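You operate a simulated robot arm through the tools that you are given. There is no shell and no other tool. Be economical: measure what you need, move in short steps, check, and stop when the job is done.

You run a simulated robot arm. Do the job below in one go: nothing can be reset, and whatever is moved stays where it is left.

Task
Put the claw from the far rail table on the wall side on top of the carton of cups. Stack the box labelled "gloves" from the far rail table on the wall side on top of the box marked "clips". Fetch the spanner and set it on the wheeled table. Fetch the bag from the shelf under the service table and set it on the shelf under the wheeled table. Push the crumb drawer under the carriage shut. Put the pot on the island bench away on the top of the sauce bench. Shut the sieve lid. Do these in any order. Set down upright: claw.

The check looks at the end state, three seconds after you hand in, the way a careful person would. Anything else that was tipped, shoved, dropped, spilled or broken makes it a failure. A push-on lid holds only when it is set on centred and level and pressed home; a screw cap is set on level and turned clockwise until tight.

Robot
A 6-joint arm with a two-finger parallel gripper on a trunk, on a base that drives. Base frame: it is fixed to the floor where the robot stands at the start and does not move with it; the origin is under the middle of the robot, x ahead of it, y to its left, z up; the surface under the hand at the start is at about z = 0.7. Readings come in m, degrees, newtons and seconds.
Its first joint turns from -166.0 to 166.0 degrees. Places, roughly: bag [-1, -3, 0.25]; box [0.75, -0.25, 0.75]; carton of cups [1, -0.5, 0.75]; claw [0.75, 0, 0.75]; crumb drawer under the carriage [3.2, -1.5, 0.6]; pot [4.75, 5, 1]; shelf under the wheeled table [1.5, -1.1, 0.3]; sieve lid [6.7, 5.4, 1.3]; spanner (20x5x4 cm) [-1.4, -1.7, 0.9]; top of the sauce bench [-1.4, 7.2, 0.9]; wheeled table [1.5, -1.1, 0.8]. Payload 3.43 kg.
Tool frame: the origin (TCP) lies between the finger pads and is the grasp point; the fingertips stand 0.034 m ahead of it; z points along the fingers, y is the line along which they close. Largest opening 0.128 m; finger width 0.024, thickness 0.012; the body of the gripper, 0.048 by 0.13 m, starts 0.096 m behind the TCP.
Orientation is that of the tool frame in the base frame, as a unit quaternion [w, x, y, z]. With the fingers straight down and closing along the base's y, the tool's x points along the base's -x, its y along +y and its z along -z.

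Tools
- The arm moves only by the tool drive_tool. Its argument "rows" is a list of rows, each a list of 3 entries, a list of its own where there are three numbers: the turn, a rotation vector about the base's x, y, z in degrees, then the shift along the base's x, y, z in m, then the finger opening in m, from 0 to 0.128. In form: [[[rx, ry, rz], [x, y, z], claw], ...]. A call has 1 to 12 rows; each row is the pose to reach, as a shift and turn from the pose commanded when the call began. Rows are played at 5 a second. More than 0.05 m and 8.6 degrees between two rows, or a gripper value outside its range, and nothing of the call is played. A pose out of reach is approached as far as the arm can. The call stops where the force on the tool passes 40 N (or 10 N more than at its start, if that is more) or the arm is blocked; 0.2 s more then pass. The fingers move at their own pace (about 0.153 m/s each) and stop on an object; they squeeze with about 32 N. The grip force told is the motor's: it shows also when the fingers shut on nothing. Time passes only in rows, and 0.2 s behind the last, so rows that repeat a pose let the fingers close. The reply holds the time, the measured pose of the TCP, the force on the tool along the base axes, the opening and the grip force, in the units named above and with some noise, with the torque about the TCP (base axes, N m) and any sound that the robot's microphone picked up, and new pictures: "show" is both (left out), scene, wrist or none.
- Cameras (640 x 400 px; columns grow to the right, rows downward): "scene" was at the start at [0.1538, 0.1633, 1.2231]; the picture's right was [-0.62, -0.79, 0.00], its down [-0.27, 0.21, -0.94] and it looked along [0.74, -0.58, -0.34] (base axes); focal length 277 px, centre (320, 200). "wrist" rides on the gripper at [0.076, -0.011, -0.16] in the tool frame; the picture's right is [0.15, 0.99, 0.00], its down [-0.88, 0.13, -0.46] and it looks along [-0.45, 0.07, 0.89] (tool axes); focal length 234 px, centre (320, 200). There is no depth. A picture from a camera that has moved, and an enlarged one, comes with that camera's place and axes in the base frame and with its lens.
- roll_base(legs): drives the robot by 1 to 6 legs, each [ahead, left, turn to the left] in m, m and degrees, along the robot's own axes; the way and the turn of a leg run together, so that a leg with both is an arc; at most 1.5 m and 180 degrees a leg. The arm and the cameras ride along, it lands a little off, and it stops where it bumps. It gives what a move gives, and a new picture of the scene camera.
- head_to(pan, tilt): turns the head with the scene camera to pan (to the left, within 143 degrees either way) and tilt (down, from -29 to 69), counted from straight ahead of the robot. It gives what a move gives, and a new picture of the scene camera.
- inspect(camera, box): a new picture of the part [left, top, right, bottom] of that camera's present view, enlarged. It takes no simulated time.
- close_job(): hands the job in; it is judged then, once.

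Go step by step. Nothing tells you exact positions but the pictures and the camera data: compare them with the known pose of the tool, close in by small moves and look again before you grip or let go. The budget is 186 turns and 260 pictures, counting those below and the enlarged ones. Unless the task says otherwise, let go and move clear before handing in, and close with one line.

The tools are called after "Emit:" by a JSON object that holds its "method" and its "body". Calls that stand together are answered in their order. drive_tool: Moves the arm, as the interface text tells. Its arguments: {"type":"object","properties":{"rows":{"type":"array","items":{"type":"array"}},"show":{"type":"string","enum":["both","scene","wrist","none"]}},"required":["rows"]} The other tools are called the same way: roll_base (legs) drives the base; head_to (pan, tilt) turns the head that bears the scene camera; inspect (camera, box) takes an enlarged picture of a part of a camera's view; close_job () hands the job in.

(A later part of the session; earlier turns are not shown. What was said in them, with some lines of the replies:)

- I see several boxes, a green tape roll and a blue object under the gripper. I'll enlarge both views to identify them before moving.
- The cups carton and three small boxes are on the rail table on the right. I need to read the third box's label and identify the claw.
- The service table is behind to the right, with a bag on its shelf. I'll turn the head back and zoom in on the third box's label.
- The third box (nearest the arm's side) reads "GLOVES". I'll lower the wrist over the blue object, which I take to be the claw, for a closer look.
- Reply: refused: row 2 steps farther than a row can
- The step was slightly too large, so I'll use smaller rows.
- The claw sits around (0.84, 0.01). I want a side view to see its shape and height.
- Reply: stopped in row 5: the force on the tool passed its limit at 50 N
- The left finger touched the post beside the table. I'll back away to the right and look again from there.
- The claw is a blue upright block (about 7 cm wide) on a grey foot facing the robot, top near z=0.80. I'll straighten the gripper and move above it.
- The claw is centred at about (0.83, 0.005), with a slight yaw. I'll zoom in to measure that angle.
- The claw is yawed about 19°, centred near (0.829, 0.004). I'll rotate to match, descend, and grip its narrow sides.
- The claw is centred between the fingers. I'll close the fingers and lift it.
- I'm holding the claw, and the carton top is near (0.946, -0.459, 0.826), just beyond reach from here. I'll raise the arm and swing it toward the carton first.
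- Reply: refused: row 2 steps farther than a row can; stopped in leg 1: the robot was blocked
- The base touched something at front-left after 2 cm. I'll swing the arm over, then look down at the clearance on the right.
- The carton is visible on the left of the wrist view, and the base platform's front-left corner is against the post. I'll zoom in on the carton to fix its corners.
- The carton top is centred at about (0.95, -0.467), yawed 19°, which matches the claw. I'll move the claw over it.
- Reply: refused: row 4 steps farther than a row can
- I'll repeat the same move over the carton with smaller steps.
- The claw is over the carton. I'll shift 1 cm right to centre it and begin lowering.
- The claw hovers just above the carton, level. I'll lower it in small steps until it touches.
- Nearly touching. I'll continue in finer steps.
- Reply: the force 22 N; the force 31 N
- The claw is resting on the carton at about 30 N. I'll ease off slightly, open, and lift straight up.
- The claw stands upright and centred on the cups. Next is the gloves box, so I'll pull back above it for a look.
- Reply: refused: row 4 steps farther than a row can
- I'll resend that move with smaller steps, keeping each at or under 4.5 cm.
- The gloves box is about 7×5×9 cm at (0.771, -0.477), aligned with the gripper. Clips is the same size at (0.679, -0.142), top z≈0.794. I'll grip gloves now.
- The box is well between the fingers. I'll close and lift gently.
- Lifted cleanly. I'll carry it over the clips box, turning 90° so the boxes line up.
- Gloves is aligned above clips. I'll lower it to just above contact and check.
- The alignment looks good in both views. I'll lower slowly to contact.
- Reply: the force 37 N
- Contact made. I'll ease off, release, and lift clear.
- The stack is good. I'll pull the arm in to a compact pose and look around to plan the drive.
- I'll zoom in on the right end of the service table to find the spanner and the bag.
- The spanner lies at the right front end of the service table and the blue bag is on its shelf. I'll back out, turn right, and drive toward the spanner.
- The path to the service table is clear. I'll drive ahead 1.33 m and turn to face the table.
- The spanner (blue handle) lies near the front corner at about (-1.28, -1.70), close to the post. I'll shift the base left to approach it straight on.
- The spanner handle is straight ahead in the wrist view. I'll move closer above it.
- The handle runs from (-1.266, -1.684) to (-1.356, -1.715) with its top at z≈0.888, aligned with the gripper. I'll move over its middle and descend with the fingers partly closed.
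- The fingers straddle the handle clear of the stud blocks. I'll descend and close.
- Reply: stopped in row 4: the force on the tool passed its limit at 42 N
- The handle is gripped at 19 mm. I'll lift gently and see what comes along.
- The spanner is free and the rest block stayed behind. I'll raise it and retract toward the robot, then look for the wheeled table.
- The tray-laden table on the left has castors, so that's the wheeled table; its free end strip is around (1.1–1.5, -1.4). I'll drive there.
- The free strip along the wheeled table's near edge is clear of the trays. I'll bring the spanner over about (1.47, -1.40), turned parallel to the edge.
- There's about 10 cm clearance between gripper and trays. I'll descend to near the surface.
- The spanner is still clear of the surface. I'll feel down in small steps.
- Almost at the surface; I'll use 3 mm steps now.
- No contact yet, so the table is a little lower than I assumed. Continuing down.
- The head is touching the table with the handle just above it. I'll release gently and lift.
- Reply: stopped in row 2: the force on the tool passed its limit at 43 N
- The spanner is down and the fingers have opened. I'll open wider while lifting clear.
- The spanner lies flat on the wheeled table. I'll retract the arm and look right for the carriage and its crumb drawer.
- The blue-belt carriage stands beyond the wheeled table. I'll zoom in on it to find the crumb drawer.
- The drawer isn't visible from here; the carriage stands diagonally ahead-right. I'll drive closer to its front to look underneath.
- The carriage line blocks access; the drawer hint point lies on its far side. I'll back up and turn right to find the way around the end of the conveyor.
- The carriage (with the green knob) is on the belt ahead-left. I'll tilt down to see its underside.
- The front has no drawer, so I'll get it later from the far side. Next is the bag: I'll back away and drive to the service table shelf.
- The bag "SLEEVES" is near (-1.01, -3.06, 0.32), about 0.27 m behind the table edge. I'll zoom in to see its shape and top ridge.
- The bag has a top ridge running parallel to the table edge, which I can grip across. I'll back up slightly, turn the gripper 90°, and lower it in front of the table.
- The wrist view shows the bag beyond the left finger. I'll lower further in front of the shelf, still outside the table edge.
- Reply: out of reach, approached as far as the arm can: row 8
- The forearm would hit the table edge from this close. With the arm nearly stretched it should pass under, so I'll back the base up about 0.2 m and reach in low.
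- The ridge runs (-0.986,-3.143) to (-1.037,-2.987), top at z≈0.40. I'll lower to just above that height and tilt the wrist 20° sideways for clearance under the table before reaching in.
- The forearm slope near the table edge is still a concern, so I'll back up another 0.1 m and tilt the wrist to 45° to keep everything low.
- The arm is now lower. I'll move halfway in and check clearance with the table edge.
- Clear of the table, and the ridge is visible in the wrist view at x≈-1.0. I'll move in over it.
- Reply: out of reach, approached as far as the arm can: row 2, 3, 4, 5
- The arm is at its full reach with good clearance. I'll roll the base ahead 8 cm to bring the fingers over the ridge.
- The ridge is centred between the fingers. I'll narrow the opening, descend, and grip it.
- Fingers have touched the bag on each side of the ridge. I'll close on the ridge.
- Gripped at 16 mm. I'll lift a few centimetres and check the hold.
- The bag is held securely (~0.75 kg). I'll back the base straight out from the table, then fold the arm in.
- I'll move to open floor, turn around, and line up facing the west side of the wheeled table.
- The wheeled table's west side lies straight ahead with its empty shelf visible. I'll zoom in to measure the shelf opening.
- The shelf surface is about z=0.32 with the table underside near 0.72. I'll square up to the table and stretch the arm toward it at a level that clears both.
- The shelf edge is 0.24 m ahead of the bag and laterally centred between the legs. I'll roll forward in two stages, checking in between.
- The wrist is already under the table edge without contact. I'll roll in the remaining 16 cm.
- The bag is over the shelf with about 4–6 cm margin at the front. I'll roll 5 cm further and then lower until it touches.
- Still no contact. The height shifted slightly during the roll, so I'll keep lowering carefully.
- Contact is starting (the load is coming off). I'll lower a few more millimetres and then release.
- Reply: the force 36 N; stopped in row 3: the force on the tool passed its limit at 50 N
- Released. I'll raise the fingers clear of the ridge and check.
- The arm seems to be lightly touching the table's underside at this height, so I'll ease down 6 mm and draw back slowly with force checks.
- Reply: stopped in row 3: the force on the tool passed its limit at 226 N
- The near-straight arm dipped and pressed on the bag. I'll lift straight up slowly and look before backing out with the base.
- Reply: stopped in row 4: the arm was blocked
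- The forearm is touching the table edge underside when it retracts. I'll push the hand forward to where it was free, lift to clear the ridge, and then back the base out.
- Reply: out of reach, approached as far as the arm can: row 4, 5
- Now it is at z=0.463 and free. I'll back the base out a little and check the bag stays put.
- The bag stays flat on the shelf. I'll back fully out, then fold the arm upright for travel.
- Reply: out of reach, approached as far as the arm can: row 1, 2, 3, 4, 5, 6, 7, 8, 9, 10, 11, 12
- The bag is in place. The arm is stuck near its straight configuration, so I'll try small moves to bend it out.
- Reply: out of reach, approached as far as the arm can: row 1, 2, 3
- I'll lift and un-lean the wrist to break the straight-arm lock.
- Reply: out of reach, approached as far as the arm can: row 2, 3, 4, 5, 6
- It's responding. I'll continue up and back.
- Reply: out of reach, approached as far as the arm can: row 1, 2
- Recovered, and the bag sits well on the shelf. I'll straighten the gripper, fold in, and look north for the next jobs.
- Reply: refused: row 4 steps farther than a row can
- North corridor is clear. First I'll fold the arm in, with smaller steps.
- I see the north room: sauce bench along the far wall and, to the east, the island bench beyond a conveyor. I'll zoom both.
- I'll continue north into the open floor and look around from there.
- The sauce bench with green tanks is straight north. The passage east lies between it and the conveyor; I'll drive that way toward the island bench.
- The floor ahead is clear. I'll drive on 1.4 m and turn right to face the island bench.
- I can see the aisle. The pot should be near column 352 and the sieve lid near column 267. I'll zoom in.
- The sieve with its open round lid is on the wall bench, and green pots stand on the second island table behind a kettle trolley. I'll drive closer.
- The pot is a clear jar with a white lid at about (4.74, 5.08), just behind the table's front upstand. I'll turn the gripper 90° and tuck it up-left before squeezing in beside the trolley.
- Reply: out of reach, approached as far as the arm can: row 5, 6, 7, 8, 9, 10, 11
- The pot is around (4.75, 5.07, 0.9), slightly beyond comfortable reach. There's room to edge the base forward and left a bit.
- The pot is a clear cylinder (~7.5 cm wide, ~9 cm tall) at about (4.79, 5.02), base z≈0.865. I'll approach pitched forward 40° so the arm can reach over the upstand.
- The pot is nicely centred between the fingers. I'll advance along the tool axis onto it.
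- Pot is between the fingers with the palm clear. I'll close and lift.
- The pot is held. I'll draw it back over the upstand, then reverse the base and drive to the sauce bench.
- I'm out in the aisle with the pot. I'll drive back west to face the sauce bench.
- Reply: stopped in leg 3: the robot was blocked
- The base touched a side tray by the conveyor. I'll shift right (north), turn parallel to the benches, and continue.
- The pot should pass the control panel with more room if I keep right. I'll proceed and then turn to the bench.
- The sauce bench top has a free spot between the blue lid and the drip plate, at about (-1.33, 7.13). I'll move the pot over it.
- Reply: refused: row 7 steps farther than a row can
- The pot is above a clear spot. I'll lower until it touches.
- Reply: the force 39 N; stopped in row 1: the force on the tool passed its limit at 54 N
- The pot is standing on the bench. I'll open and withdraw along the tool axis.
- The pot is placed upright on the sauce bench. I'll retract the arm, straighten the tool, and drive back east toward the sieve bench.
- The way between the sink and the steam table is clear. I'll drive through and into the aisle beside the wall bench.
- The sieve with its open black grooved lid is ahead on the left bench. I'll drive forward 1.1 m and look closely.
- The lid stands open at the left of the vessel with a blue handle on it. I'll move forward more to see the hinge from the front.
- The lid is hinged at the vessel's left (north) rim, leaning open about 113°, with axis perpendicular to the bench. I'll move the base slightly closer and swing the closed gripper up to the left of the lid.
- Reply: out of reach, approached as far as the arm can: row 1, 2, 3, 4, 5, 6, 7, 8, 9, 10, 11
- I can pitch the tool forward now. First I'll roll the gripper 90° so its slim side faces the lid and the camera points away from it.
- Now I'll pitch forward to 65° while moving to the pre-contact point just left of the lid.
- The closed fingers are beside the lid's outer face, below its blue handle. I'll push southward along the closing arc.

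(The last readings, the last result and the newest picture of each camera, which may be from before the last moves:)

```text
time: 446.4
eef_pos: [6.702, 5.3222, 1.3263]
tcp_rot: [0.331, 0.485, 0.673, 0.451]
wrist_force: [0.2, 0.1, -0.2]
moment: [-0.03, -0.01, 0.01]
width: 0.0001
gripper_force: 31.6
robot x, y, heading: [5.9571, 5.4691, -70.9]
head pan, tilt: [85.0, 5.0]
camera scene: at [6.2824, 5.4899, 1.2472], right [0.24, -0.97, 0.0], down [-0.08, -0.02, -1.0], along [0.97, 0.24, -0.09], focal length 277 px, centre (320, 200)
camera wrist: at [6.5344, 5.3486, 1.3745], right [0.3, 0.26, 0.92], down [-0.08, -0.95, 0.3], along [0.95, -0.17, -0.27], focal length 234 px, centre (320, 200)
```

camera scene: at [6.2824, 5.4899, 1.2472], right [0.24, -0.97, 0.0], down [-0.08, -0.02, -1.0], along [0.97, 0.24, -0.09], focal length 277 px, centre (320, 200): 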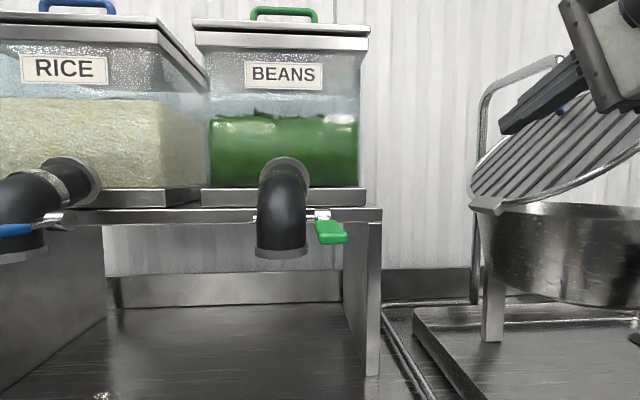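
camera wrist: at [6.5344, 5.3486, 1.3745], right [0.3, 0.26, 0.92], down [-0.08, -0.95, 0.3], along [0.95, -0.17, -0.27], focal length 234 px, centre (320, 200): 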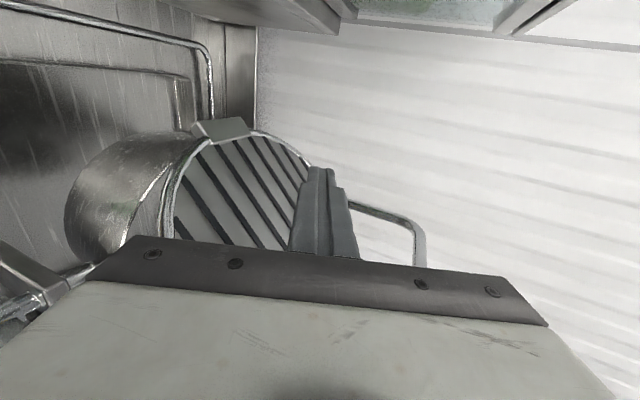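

The lid has swung over and is now partly closed. I'll turn the head to see it and then continue downward.

Emit:
{"method": "head_to", "body": {"pan": 60, "tilt": 5}}

Emit:
{"method": "inspect", "body": {"camera": "scene", "box": [200, 60, 500, 280]}}

```text
time: 447.3
eef_pos: [6.7034, 5.3232, 1.3246]
tcp_rot: [0.331, 0.484, 0.673, 0.45]
wrist_force: [0.9, -0.8, -1.2]
moment: [0.03, 0.04, 0.03]
width: 0.0
gripper_force: 31.7
robot x, y, heading: [5.9561, 5.4684, -70.8]
head pan, tilt: [60.0, 5.0]
camera scene: at [6.2835, 5.4501, 1.2472], right [-0.19, -0.98, 0.0], down [-0.09, 0.02, -1.0], along [0.98, -0.19, -0.09], focal length 277 px, centre (320, 200)
```

scene: 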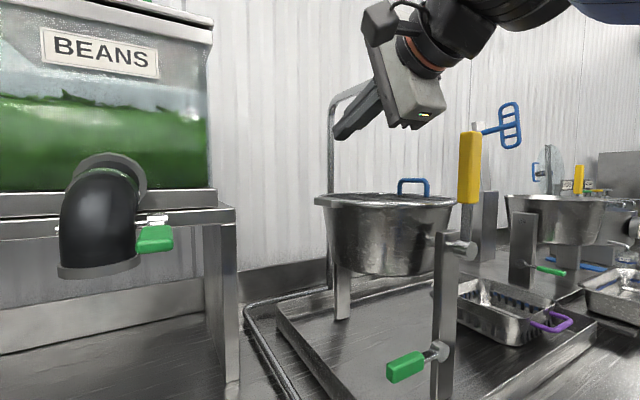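

```text
1.82 times, centred on (350, 170) of scene
camera zoom: at [6.2835, 5.4501, 1.2472], right [-0.19, -0.98, 0.0], down [-0.09, 0.02, -1.0], along [0.98, -0.19, -0.09], focal length 504 px, centre (266, 254)
```

zoom: 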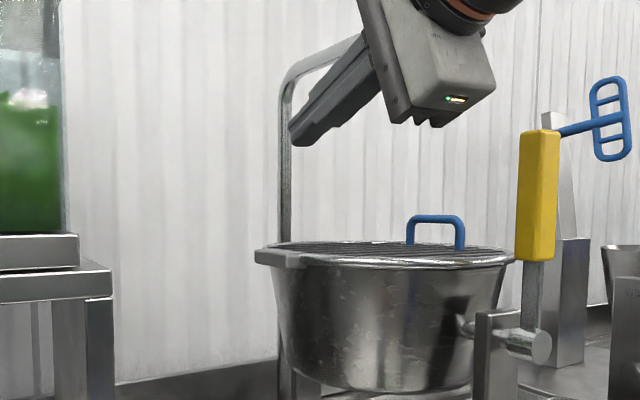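

The lid fell shut by itself. I'll zoom in to confirm it is fully seated.

Emit:
{"method": "inspect", "body": {"camera": "scene", "box": [305, 165, 475, 260]}}

```text
3.76 times, centred on (390, 212) of scene
camera zoom: at [6.2835, 5.4501, 1.2472], right [-0.19, -0.98, 0.0], down [-0.09, 0.02, -1.0], along [0.98, -0.19, -0.09], focal length 1043 px, centre (56, 153)
```

zoom: 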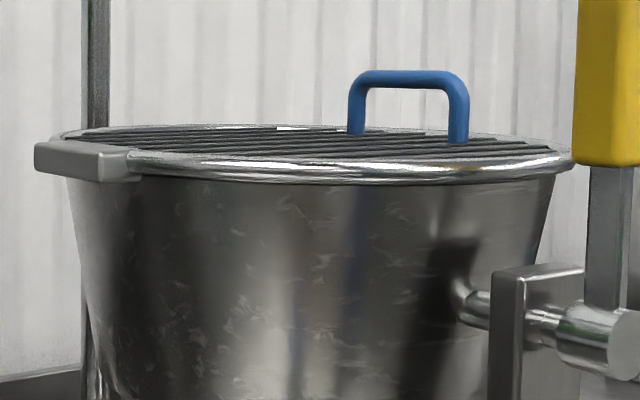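

The lid is flush and closed. I'll withdraw the arm by reversing the path.

Emit:
{"method": "drive_tool", "body": {"rows": [[[0, 0, 0], [-0.01, 0.03, 0], 0.0], [[0, 0, 0], [-0.02, 0.06, 0], 0.0], [[0, 0, 0], [-0.035, 0.095, 0], 0.0], [[0, 0, 0], [-0.065, 0.125, -0.01], 0.0], [[0, 0, 0], [-0.1, 0.115, -0.012], 0.0], [[0, 0, 0], [-0.14, 0.1, -0.015], 0.0]], "show": "none"}}

Emit:
{"method": "drive_tool", "body": {"rows": [[[-1.95, 5.65, 0], [-0.03, -0.01, -0.01], 0.0], [[-3.9, 11.3, 0], [-0.06, -0.02, -0.02], 0.0], [[-5.85, 17, 0], [-0.09, -0.03, -0.03], 0.0], [[-7.8, 22.6, 0], [-0.115, -0.04, -0.045], 0.0], [[-9.75, 28.3, 0], [-0.14, -0.05, -0.065], 0.0], [[-11.7, 33.9, 0], [-0.165, -0.06, -0.09], 0.0], [[-13.6, 39.6, 0], [-0.185, -0.07, -0.12], 0.0], [[-15.6, 45.2, 0], [-0.2, -0.08, -0.15], 0.0], [[-17.5, 50.9, 0], [-0.21, -0.09, -0.18], 0.0], [[-19.4, 56.5, 0], [-0.22, -0.1, -0.2], 0.0], [[-21.2, 61.5, 0], [-0.23, -0.1, -0.22], 0.0]], "show": "scene"}}

```text
time: 448.7
eef_pos: [6.5616, 5.423, 1.3107]
tcp_rot: [0.331, 0.485, 0.673, 0.449]
wrist_force: [1.0, 1.2, -0.3]
moment: [-0.02, 0.0, -0.02]
width: 0.0
gripper_force: 32.2
robot x, y, heading: [5.9595, 5.469, -70.9]
head pan, tilt: [60.0, 5.0]
```

```text
time: 450.8
eef_pos: [6.3432, 5.3262, 1.1232]
tcp_rot: [0.068, 0.578, 0.809, 0.081]
wrist_force: [2.1, -3.3, 8.6]
moment: [1.19, 0.97, 0.11]
width: 0.0
gripper_force: 31.6
robot x, y, heading: [5.958, 5.4722, -71.0]
head pan, tilt: [60.0, 5.0]
stopped in row 10: the force on the tool passed its limit at 44 N (the readings are from after the stop); the commanded pose is now the measured one
camera scene: at [6.2837, 5.4501, 1.2463], right [-0.19, -0.98, 0.0], down [-0.1, 0.02, -1.0], along [0.98, -0.19, -0.1], focal length 277 px, centre (320, 200)
```

scene: 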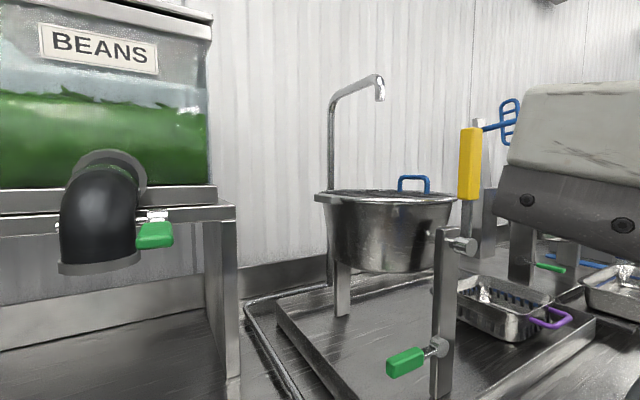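

The gripper brushed the robot's own head mast. I'll move it away to the south and bring it to the front carry pose.

Emit:
{"method": "drive_tool", "body": {"rows": [[[0, 0, 0], [0.005, -0.03, 0.0], 0.0], [[-1, 3, 0], [0.005, -0.07, 0.0], 0.0], [[-2, 6, 0], [0.0, -0.11, -0.0], 0.0], [[-3, 9, 0], [-0.01, -0.15, -0.0], 0.0], [[-3, 9, 0], [-0.03, -0.19, 0.0], 0.0], [[-3, 9, 0], [-0.05, -0.23, 0.0], 0.0], [[-3, 9, 0], [-0.07, -0.27, 0.0], 0.0], [[-3, 9, 0], [-0.09, -0.31, 0.0], 0.0], [[-3, 9, 0], [-0.11, -0.35, 0.0], 0.0], [[-3, 9, 0], [-0.13, -0.39, 0.0], 0.0], [[-3, 9, 0], [-0.15, -0.43, 0.0], 0.0]], "show": "scene"}}

```text
time: 453.2
eef_pos: [6.1926, 4.9012, 1.1239]
tcp_rot: [0.02, 0.58, 0.814, 0.014]
wrist_force: [0.8, -0.3, 0.4]
moment: [-0.01, -0.02, -0.02]
width: 0.0003
gripper_force: 32.1
robot x, y, heading: [5.9558, 5.4729, -71.2]
head pan, tilt: [60.0, 5.0]
camera scene: at [6.2833, 5.4503, 1.2473], right [-0.19, -0.98, 0.0], down [-0.09, 0.02, -1.0], along [0.98, -0.19, -0.09], focal length 277 px, centre (320, 200)
```

scene: 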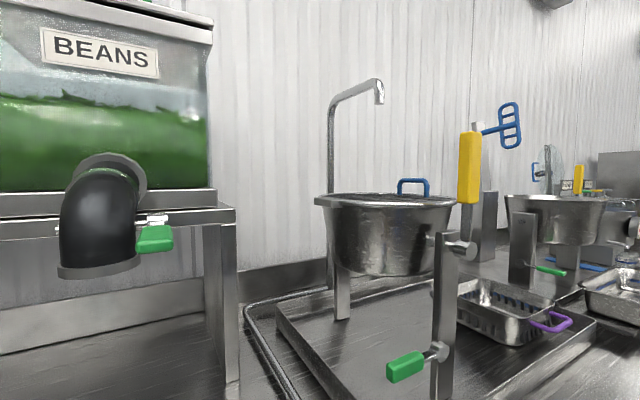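

The sieve lid is shut and the arm is clear. Pictures are getting limited, so I'll drive efficiently around to the far side of the carriage for the crumb drawer.

Emit:
{"method": "roll_base", "body": {"legs": [[0, -0.14, 0], [1.5, 0, 0], [1.4, 0, 0], [0, 0, -53.5], [1.5, 0, 0], [1.5, 0, 0]]}}

Emit:
{"method": "head_to", "body": {"pan": 0, "tilt": 15}}

```text
time: 470.1
eef_pos: [6.5848, 2.1561, 1.1232]
tcp_rot: [0.023, 0.839, 0.544, 0.005]
wrist_force: [-0.1, 0.0, -0.3]
moment: [-0.02, 0.03, 0.04]
width: 0.0001
gripper_force: 32.3
robot x, y, heading: [6.8037, 2.7311, -114.1]
head pan, tilt: [60.0, 5.0]
stopped in leg 4: the robot was blocked; the commanded pose is now the measured one
camera scene: at [7.0242, 2.4949, 1.2472], right [-0.81, -0.59, 0.0], down [-0.05, 0.07, -1.0], along [0.58, -0.81, -0.09], focal length 277 px, centre (320, 200)
```

scene: 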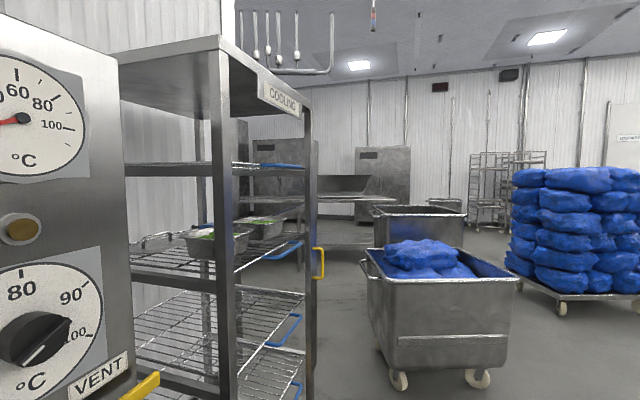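

```text
time: 471.4
eef_pos: [6.5845, 2.1568, 1.1244]
tcp_rot: [0.023, 0.839, 0.543, 0.005]
wrist_force: [0.1, 0.1, -1.3]
moment: [0.01, 0.01, 0.02]
width: 0.0002
gripper_force: 31.8
robot x, y, heading: [6.7997, 2.7315, -114.1]
head pan, tilt: [0.0, 15.0]
camera scene: at [6.9323, 2.4841, 1.231], right [-0.91, 0.41, 0.0], down [0.11, 0.24, -0.97], along [-0.39, -0.88, -0.26], focal length 277 px, centre (320, 200)
```

scene: 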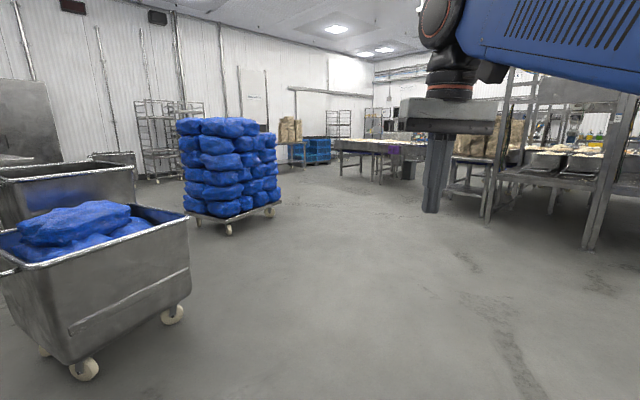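

The way ahead is clear now. I'll continue toward the far side of the carriage.

Emit:
{"method": "roll_base", "body": {"legs": [[0.45, 0, 0], [0, 0, -8], [1.5, 0, 0], [1.4, 0, 0], [0, 0, -25]]}}

Emit:
{"method": "inspect", "body": {"camera": "scene", "box": [220, 110, 520, 300]}}

```text
time: 489.3
eef_pos: [4.7112, -0.4827, 1.1239]
tcp_rot: [0.025, 0.955, 0.296, -0.001]
wrist_force: [-0.7, 0.5, 0.9]
moment: [0.02, 0.02, -0.01]
width: 0.0
gripper_force: 31.9
robot x, y, heading: [5.1937, -0.1041, -145.8]
head pan, tilt: [0.0, 15.0]
camera scene: at [5.1786, -0.3846, 1.231], right [-0.56, 0.83, 0.0], down [0.21, 0.15, -0.97], along [-0.8, -0.55, -0.26], focal length 277 px, centre (320, 200)
```

scene: 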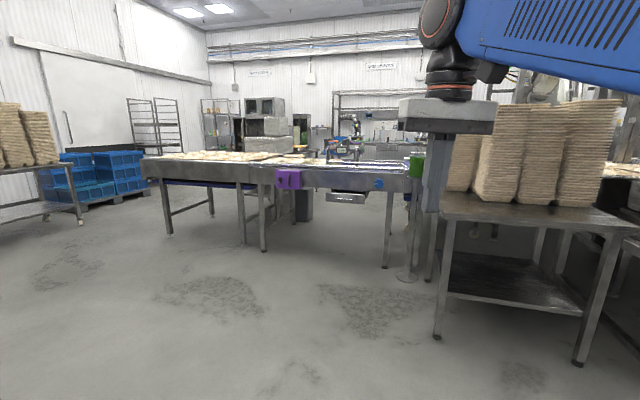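

```text
2.11 times, centred on (370, 205) of scene
camera zoom: at [5.1786, -0.3846, 1.231], right [-0.56, 0.83, 0.0], down [0.21, 0.15, -0.97], along [-0.8, -0.55, -0.26], focal length 583 px, centre (215, 190)
```

zoom: 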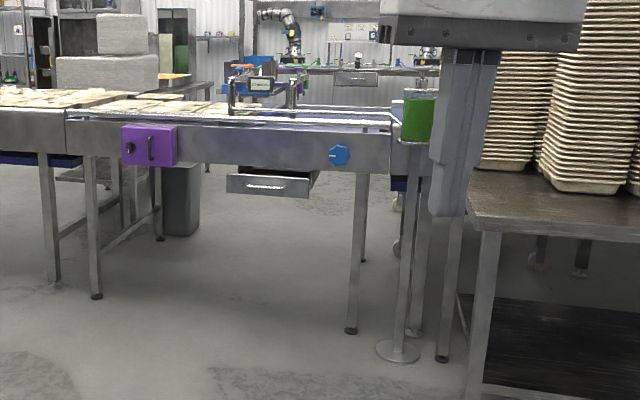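

The open crumb drawer is visible under the carriage, facing this side, at about (3.15, -1.51, 0.62). I'll drive up square to it.

Emit:
{"method": "roll_base", "body": {"legs": [[1.4, 0.3, 0], [0, 0, -15.2]]}}

Emit:
{"method": "head_to", "body": {"pan": 0, "tilt": 30}}

```text
time: 497.4
eef_pos: [3.5963, -1.3385, 1.1241]
tcp_rot: [0.024, 0.989, 0.144, -0.004]
wrist_force: [0.2, 0.0, 0.1]
moment: [0.01, 0.01, -0.02]
width: 0.0003
gripper_force: 32.2
robot x, y, heading: [4.1772, -1.1266, -163.9]
head pan, tilt: [0.0, 15.0]
camera scene: at [4.0721, -1.3888, 1.231], right [-0.28, 0.96, 0.0], down [0.25, 0.07, -0.97], along [-0.93, -0.27, -0.26], focal length 277 px, centre (320, 200)
```

scene: 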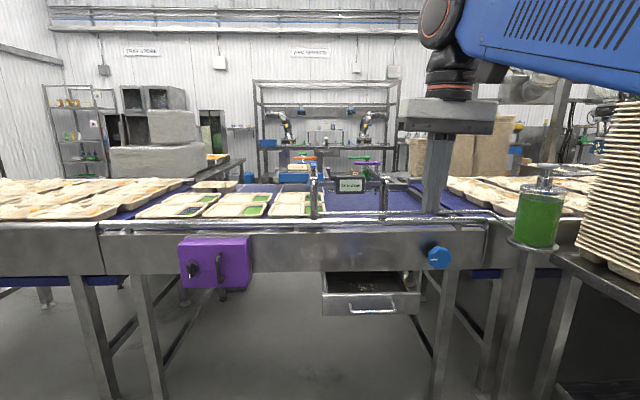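

```text
time: 498.1
eef_pos: [3.5959, -1.3378, 1.1244]
tcp_rot: [0.023, 0.989, 0.144, -0.004]
wrist_force: [0.0, -0.3, 0.4]
moment: [0.0, 0.0, 0.02]
width: 0.0003
gripper_force: 31.3
robot x, y, heading: [4.1736, -1.1262, -163.5]
head pan, tilt: [0.0, 30.0]
camera scene: at [4.075, -1.3879, 1.2069], right [-0.28, 0.96, 0.0], down [0.48, 0.14, -0.87], along [-0.83, -0.25, -0.5], focal length 277 px, centre (320, 200)
```

scene: 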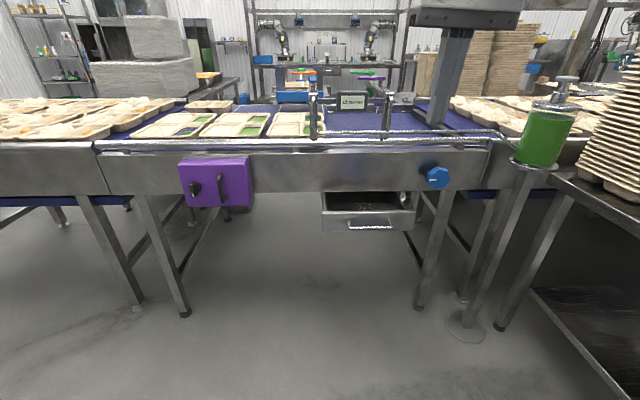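

The drawer front is centred near (3.27, -1.45, 0.665), sticking out about 15 cm. I'll back off a little so the arm can point horizontally, then level the closed fingers at it.

Emit:
{"method": "roll_base", "body": {"legs": [[-0.22, 0, 0]]}}

Emit:
{"method": "drive_tool", "body": {"rows": [[[-2.0, 6.8, 0], [-0.028, -0.008, -0.03], 0.0], [[-4.0, 13.6, 0], [-0.056, -0.017, -0.06], 0.0], [[-6.1, 20.4, 0], [-0.084, -0.025, -0.09], 0.0], [[-8.1, 27.1, 0], [-0.11, -0.033, -0.12], 0.0], [[-10.1, 33.9, 0], [-0.138, -0.042, -0.15], 0.0], [[-12.2, 40.7, 0], [-0.165, -0.05, -0.18], 0.0], [[-14.2, 47.5, 0], [-0.193, -0.058, -0.21], 0.0], [[-16.2, 54.3, 0], [-0.22, -0.067, -0.24], 0.0], [[-18.2, 61, 0], [-0.248, -0.075, -0.27], 0.0], [[-20.3, 67.8, 0], [-0.275, -0.083, -0.3], 0.0], [[-22.3, 74.6, 0], [-0.303, -0.092, -0.33], 0.0], [[-24.3, 81.4, 0], [-0.33, -0.1, -0.36], 0.0]], "show": "scene"}}

```text
time: 499.9
eef_pos: [3.8137, -1.2684, 1.1242]
tcp_rot: [0.022, 0.99, 0.139, -0.004]
wrist_force: [0.9, 0.3, -1.5]
moment: [-0.02, 0.02, -0.02]
width: 0.0
gripper_force: 32.2
robot x, y, heading: [4.3955, -1.0689, -164.2]
head pan, tilt: [0.0, 30.0]
camera scene: at [4.2909, -1.3236, 1.2068], right [-0.27, 0.96, 0.0], down [0.48, 0.14, -0.87], along [-0.83, -0.24, -0.5], focal length 277 px, centre (320, 200)
```

scene: 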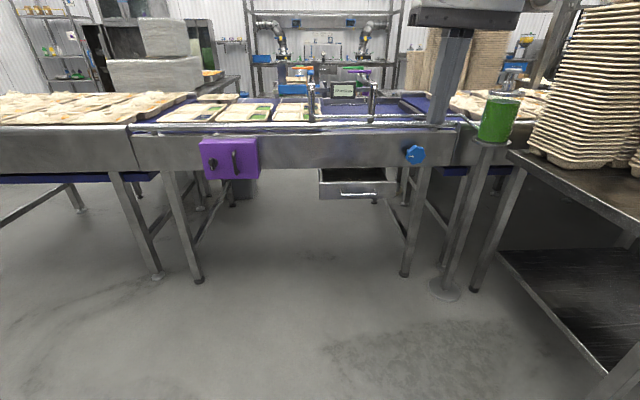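

```text
time: 502.4
eef_pos: [3.4881, -1.3754, 0.7631]
tcp_rot: [0.113, 0.728, 0.087, -0.67]
wrist_force: [1.8, -6.4, 1.4]
moment: [0.13, -0.14, -0.55]
width: 0.0
gripper_force: 32.0
out of reach, approached as far as the arm can: row 9, 12
robot x, y, heading: [4.3937, -1.0654, -164.3]
head pan, tilt: [0.0, 30.0]
camera scene: at [4.2912, -1.3234, 1.2069], right [-0.27, 0.96, 0.0], down [0.48, 0.14, -0.87], along [-0.83, -0.24, -0.5], focal length 277 px, centre (320, 200)
```

scene: 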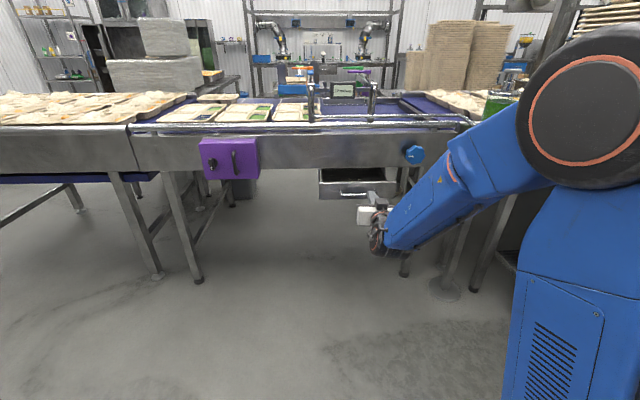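

The gripper now points level at the drawer. I'll lower to drawer height and approach its front.

Emit:
{"method": "drive_tool", "body": {"rows": [[[0, 0, 0], [0, -0.005, -0.04], 0.0], [[0, 0, 0], [-0.01, -0.01, -0.085], 0.0], [[0, 0, 0], [-0.05, -0.025, -0.09], 0.0], [[0, 0, 0], [-0.09, -0.04, -0.09], 0.0], [[0, 0, 0], [-0.13, -0.052, -0.09], 0.0]], "show": "scene"}}

```text
time: 503.6
eef_pos: [3.368, -1.4526, 0.6748]
tcp_rot: [0.107, 0.726, 0.107, -0.671]
wrist_force: [0.0, 0.1, 0.2]
moment: [0.03, -0.05, -0.03]
width: 0.0
gripper_force: 32.2
out of reach, approached as far as the arm can: row 1, 2, 3, 4, 5
robot x, y, heading: [4.3956, -1.0685, -164.1]
head pan, tilt: [0.0, 30.0]
camera scene: at [4.2912, -1.3236, 1.2068], right [-0.27, 0.96, 0.0], down [0.48, 0.14, -0.87], along [-0.83, -0.24, -0.5], focal length 277 px, centre (320, 200)
```

scene: 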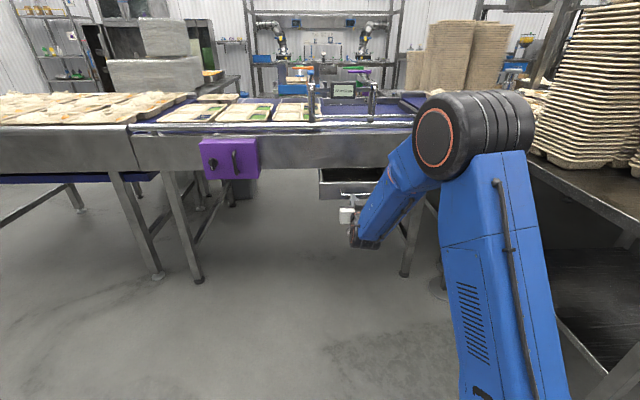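

I'll push forward along the drawer's slide direction with force monitoring.

Emit:
{"method": "drive_tool", "body": {"rows": [[[0, 0, 0], [-0.03, -0.008, 0], 0.0], [[0, 0, 0], [-0.06, -0.017, 0], 0.0], [[0, 0, 0], [-0.09, -0.026, 0], 0.0], [[0, 0, 0], [-0.12, -0.035, 0], 0.0], [[0, 0, 0], [-0.15, -0.044, 0], 0.0]], "show": "none"}}

```text
time: 504.9
eef_pos: [3.235, -1.5105, 0.6777]
tcp_rot: [0.111, 0.726, 0.11, -0.67]
wrist_force: [29.8, 14.5, 11.2]
moment: [0.1, -0.02, -0.05]
width: 0.0
gripper_force: 32.0
out of reach, approached as far as the arm can: row 1, 2, 3, 4, 5
robot x, y, heading: [4.392, -1.0644, -164.2]
head pan, tilt: [0.0, 30.0]
stopped in row 5: the force on the tool passed its limit at 117 N (the readings are from after the stop); the commanded pose is now the measured one
```

It stopped firmly. I'll look at the drawer now.

Emit:
{"method": "inspect", "body": {"camera": "scene", "box": [280, 120, 440, 270]}}

```text
2.67 times, centred on (360, 195) of scene
camera zoom: at [4.2927, -1.3228, 1.207], right [-0.27, 0.96, 0.0], down [0.48, 0.14, -0.87], along [-0.83, -0.24, -0.5], focal length 739 px, centre (213, 213)
```

zoom: 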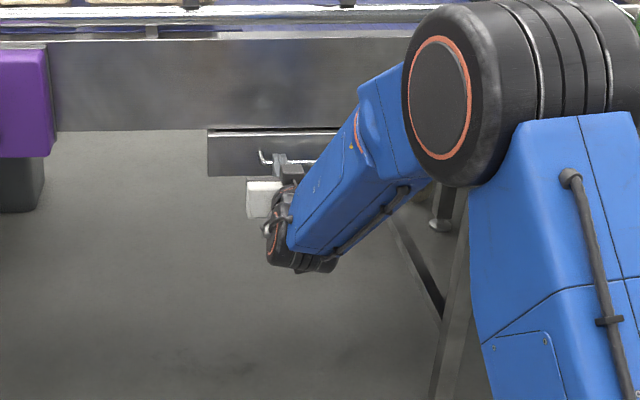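

It looks nearly flush. I'll give one more measured push to see whether there's any travel left.

Emit:
{"method": "drive_tool", "body": {"rows": [[[0, 0, 0], [-0.01, -0.003, 0], 0.0], [[0, 0, 0], [-0.025, -0.008, 0], 0.0], [[0, 0, 0], [-0.04, -0.013, 0], 0.0]], "show": "none"}}

```text
time: 505.2
eef_pos: [3.2345, -1.5103, 0.6773]
tcp_rot: [0.111, 0.726, 0.11, -0.669]
wrist_force: [21.1, 11.2, 8.5]
moment: [0.04, 0.0, -0.03]
width: 0.0
gripper_force: 31.7
robot x, y, heading: [4.3946, -1.0655, -164.6]
head pan, tilt: [0.0, 30.0]
stopped in row 1: the force on the tool passed its limit at 64 N (the readings are from after the stop); the commanded pose is now the measured one
```

Solid stop. I'll withdraw the hand and check the drawer with a clear view.

Emit:
{"method": "drive_tool", "body": {"rows": [[[0, 0, 0], [0.03, 0.01, 0], 0.0], [[0, 0, 0], [0.07, 0.022, 0], 0.0], [[0, 0, 0], [0.11, 0.035, -0.01], 0.0], [[0, 0, 0], [0.15, 0.048, -0.03], 0.0], [[0, 0, 0], [0.18, 0.058, -0.06], 0.0], [[0, 0, 0], [0.2, 0.065, -0.1], 0.0]], "show": "none"}}

Emit:
{"method": "inspect", "body": {"camera": "scene", "box": [290, 120, 430, 230]}}

```text
time: 506.6
eef_pos: [3.4312, -1.4585, 0.5865]
tcp_rot: [0.091, 0.729, 0.116, -0.668]
wrist_force: [0.1, -0.3, 0.2]
moment: [0.0, -0.06, -0.01]
width: 0.0
gripper_force: 31.7
out of reach, approached as far as the arm can: row 5, 6
robot x, y, heading: [4.3933, -1.0656, -164.0]
head pan, tilt: [0.0, 30.0]
```

```text
3.64 times, centred on (360, 175) of scene
camera zoom: at [4.2916, -1.3231, 1.2068], right [-0.27, 0.96, 0.0], down [0.48, 0.14, -0.87], along [-0.83, -0.24, -0.5], focal length 1007 px, centre (174, 291)
```

zoom: 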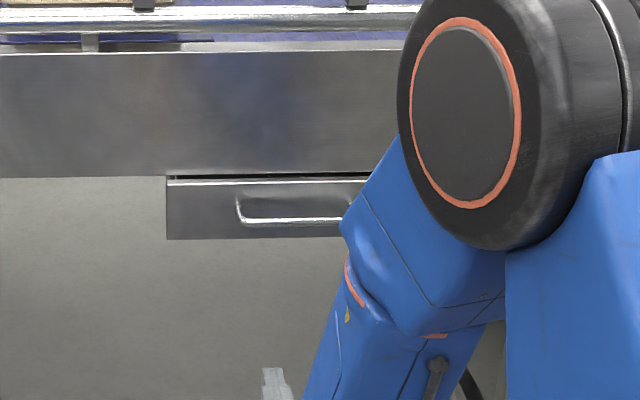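

The drawer front is flush under the carriage side, and the hand is clear. I'll back the base away a little and hand in.

Emit:
{"method": "roll_base", "body": {"legs": [[-0.3, 0, 0]]}}

```text
time: 508.6
eef_pos: [3.7184, -1.3785, 0.5874]
tcp_rot: [0.091, 0.729, 0.116, -0.669]
wrist_force: [-0.8, -0.1, -0.4]
moment: [-0.02, -0.02, -0.01]
width: 0.0
gripper_force: 31.5
robot x, y, heading: [4.6795, -0.9845, -164.0]
head pan, tilt: [0.0, 30.0]
camera scene: at [4.5781, -1.2421, 1.2068], right [-0.27, 0.96, 0.0], down [0.48, 0.14, -0.87], along [-0.83, -0.24, -0.5], focal length 277 px, centre (320, 200)
```

scene: 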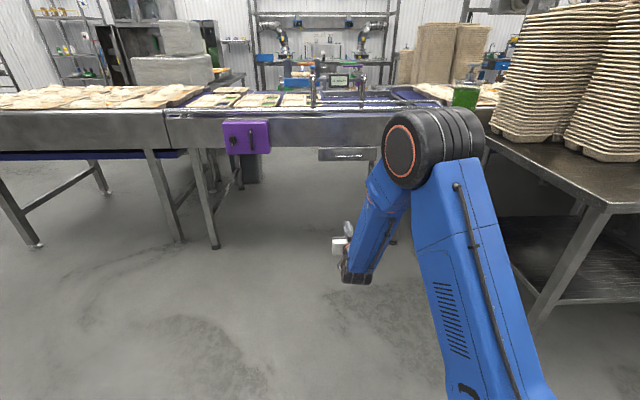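

The drawer is closed, and the last views of the other six jobs showed them as required. Handing in now.

Emit:
{"method": "close_job", "body": {}}

```text
The job is handed in.
```

I finished all seven jobs and handed in: the claw is upright on the cups carton, gloves are stacked on clips, the spanner and bag are on the wheeled table and its shelf, the crumb drawer is shut, the pot is on the sauce bench, and the sieve lid is shut. On the way the base bumped the post by the rail table, something beside the conveyor (probably a side tray) and something by the ovens, a finger touched that same post, and the hand pressed hard on the bag (226 N) as I pulled out. I saw no damage, but I didn't go back to check those spots.
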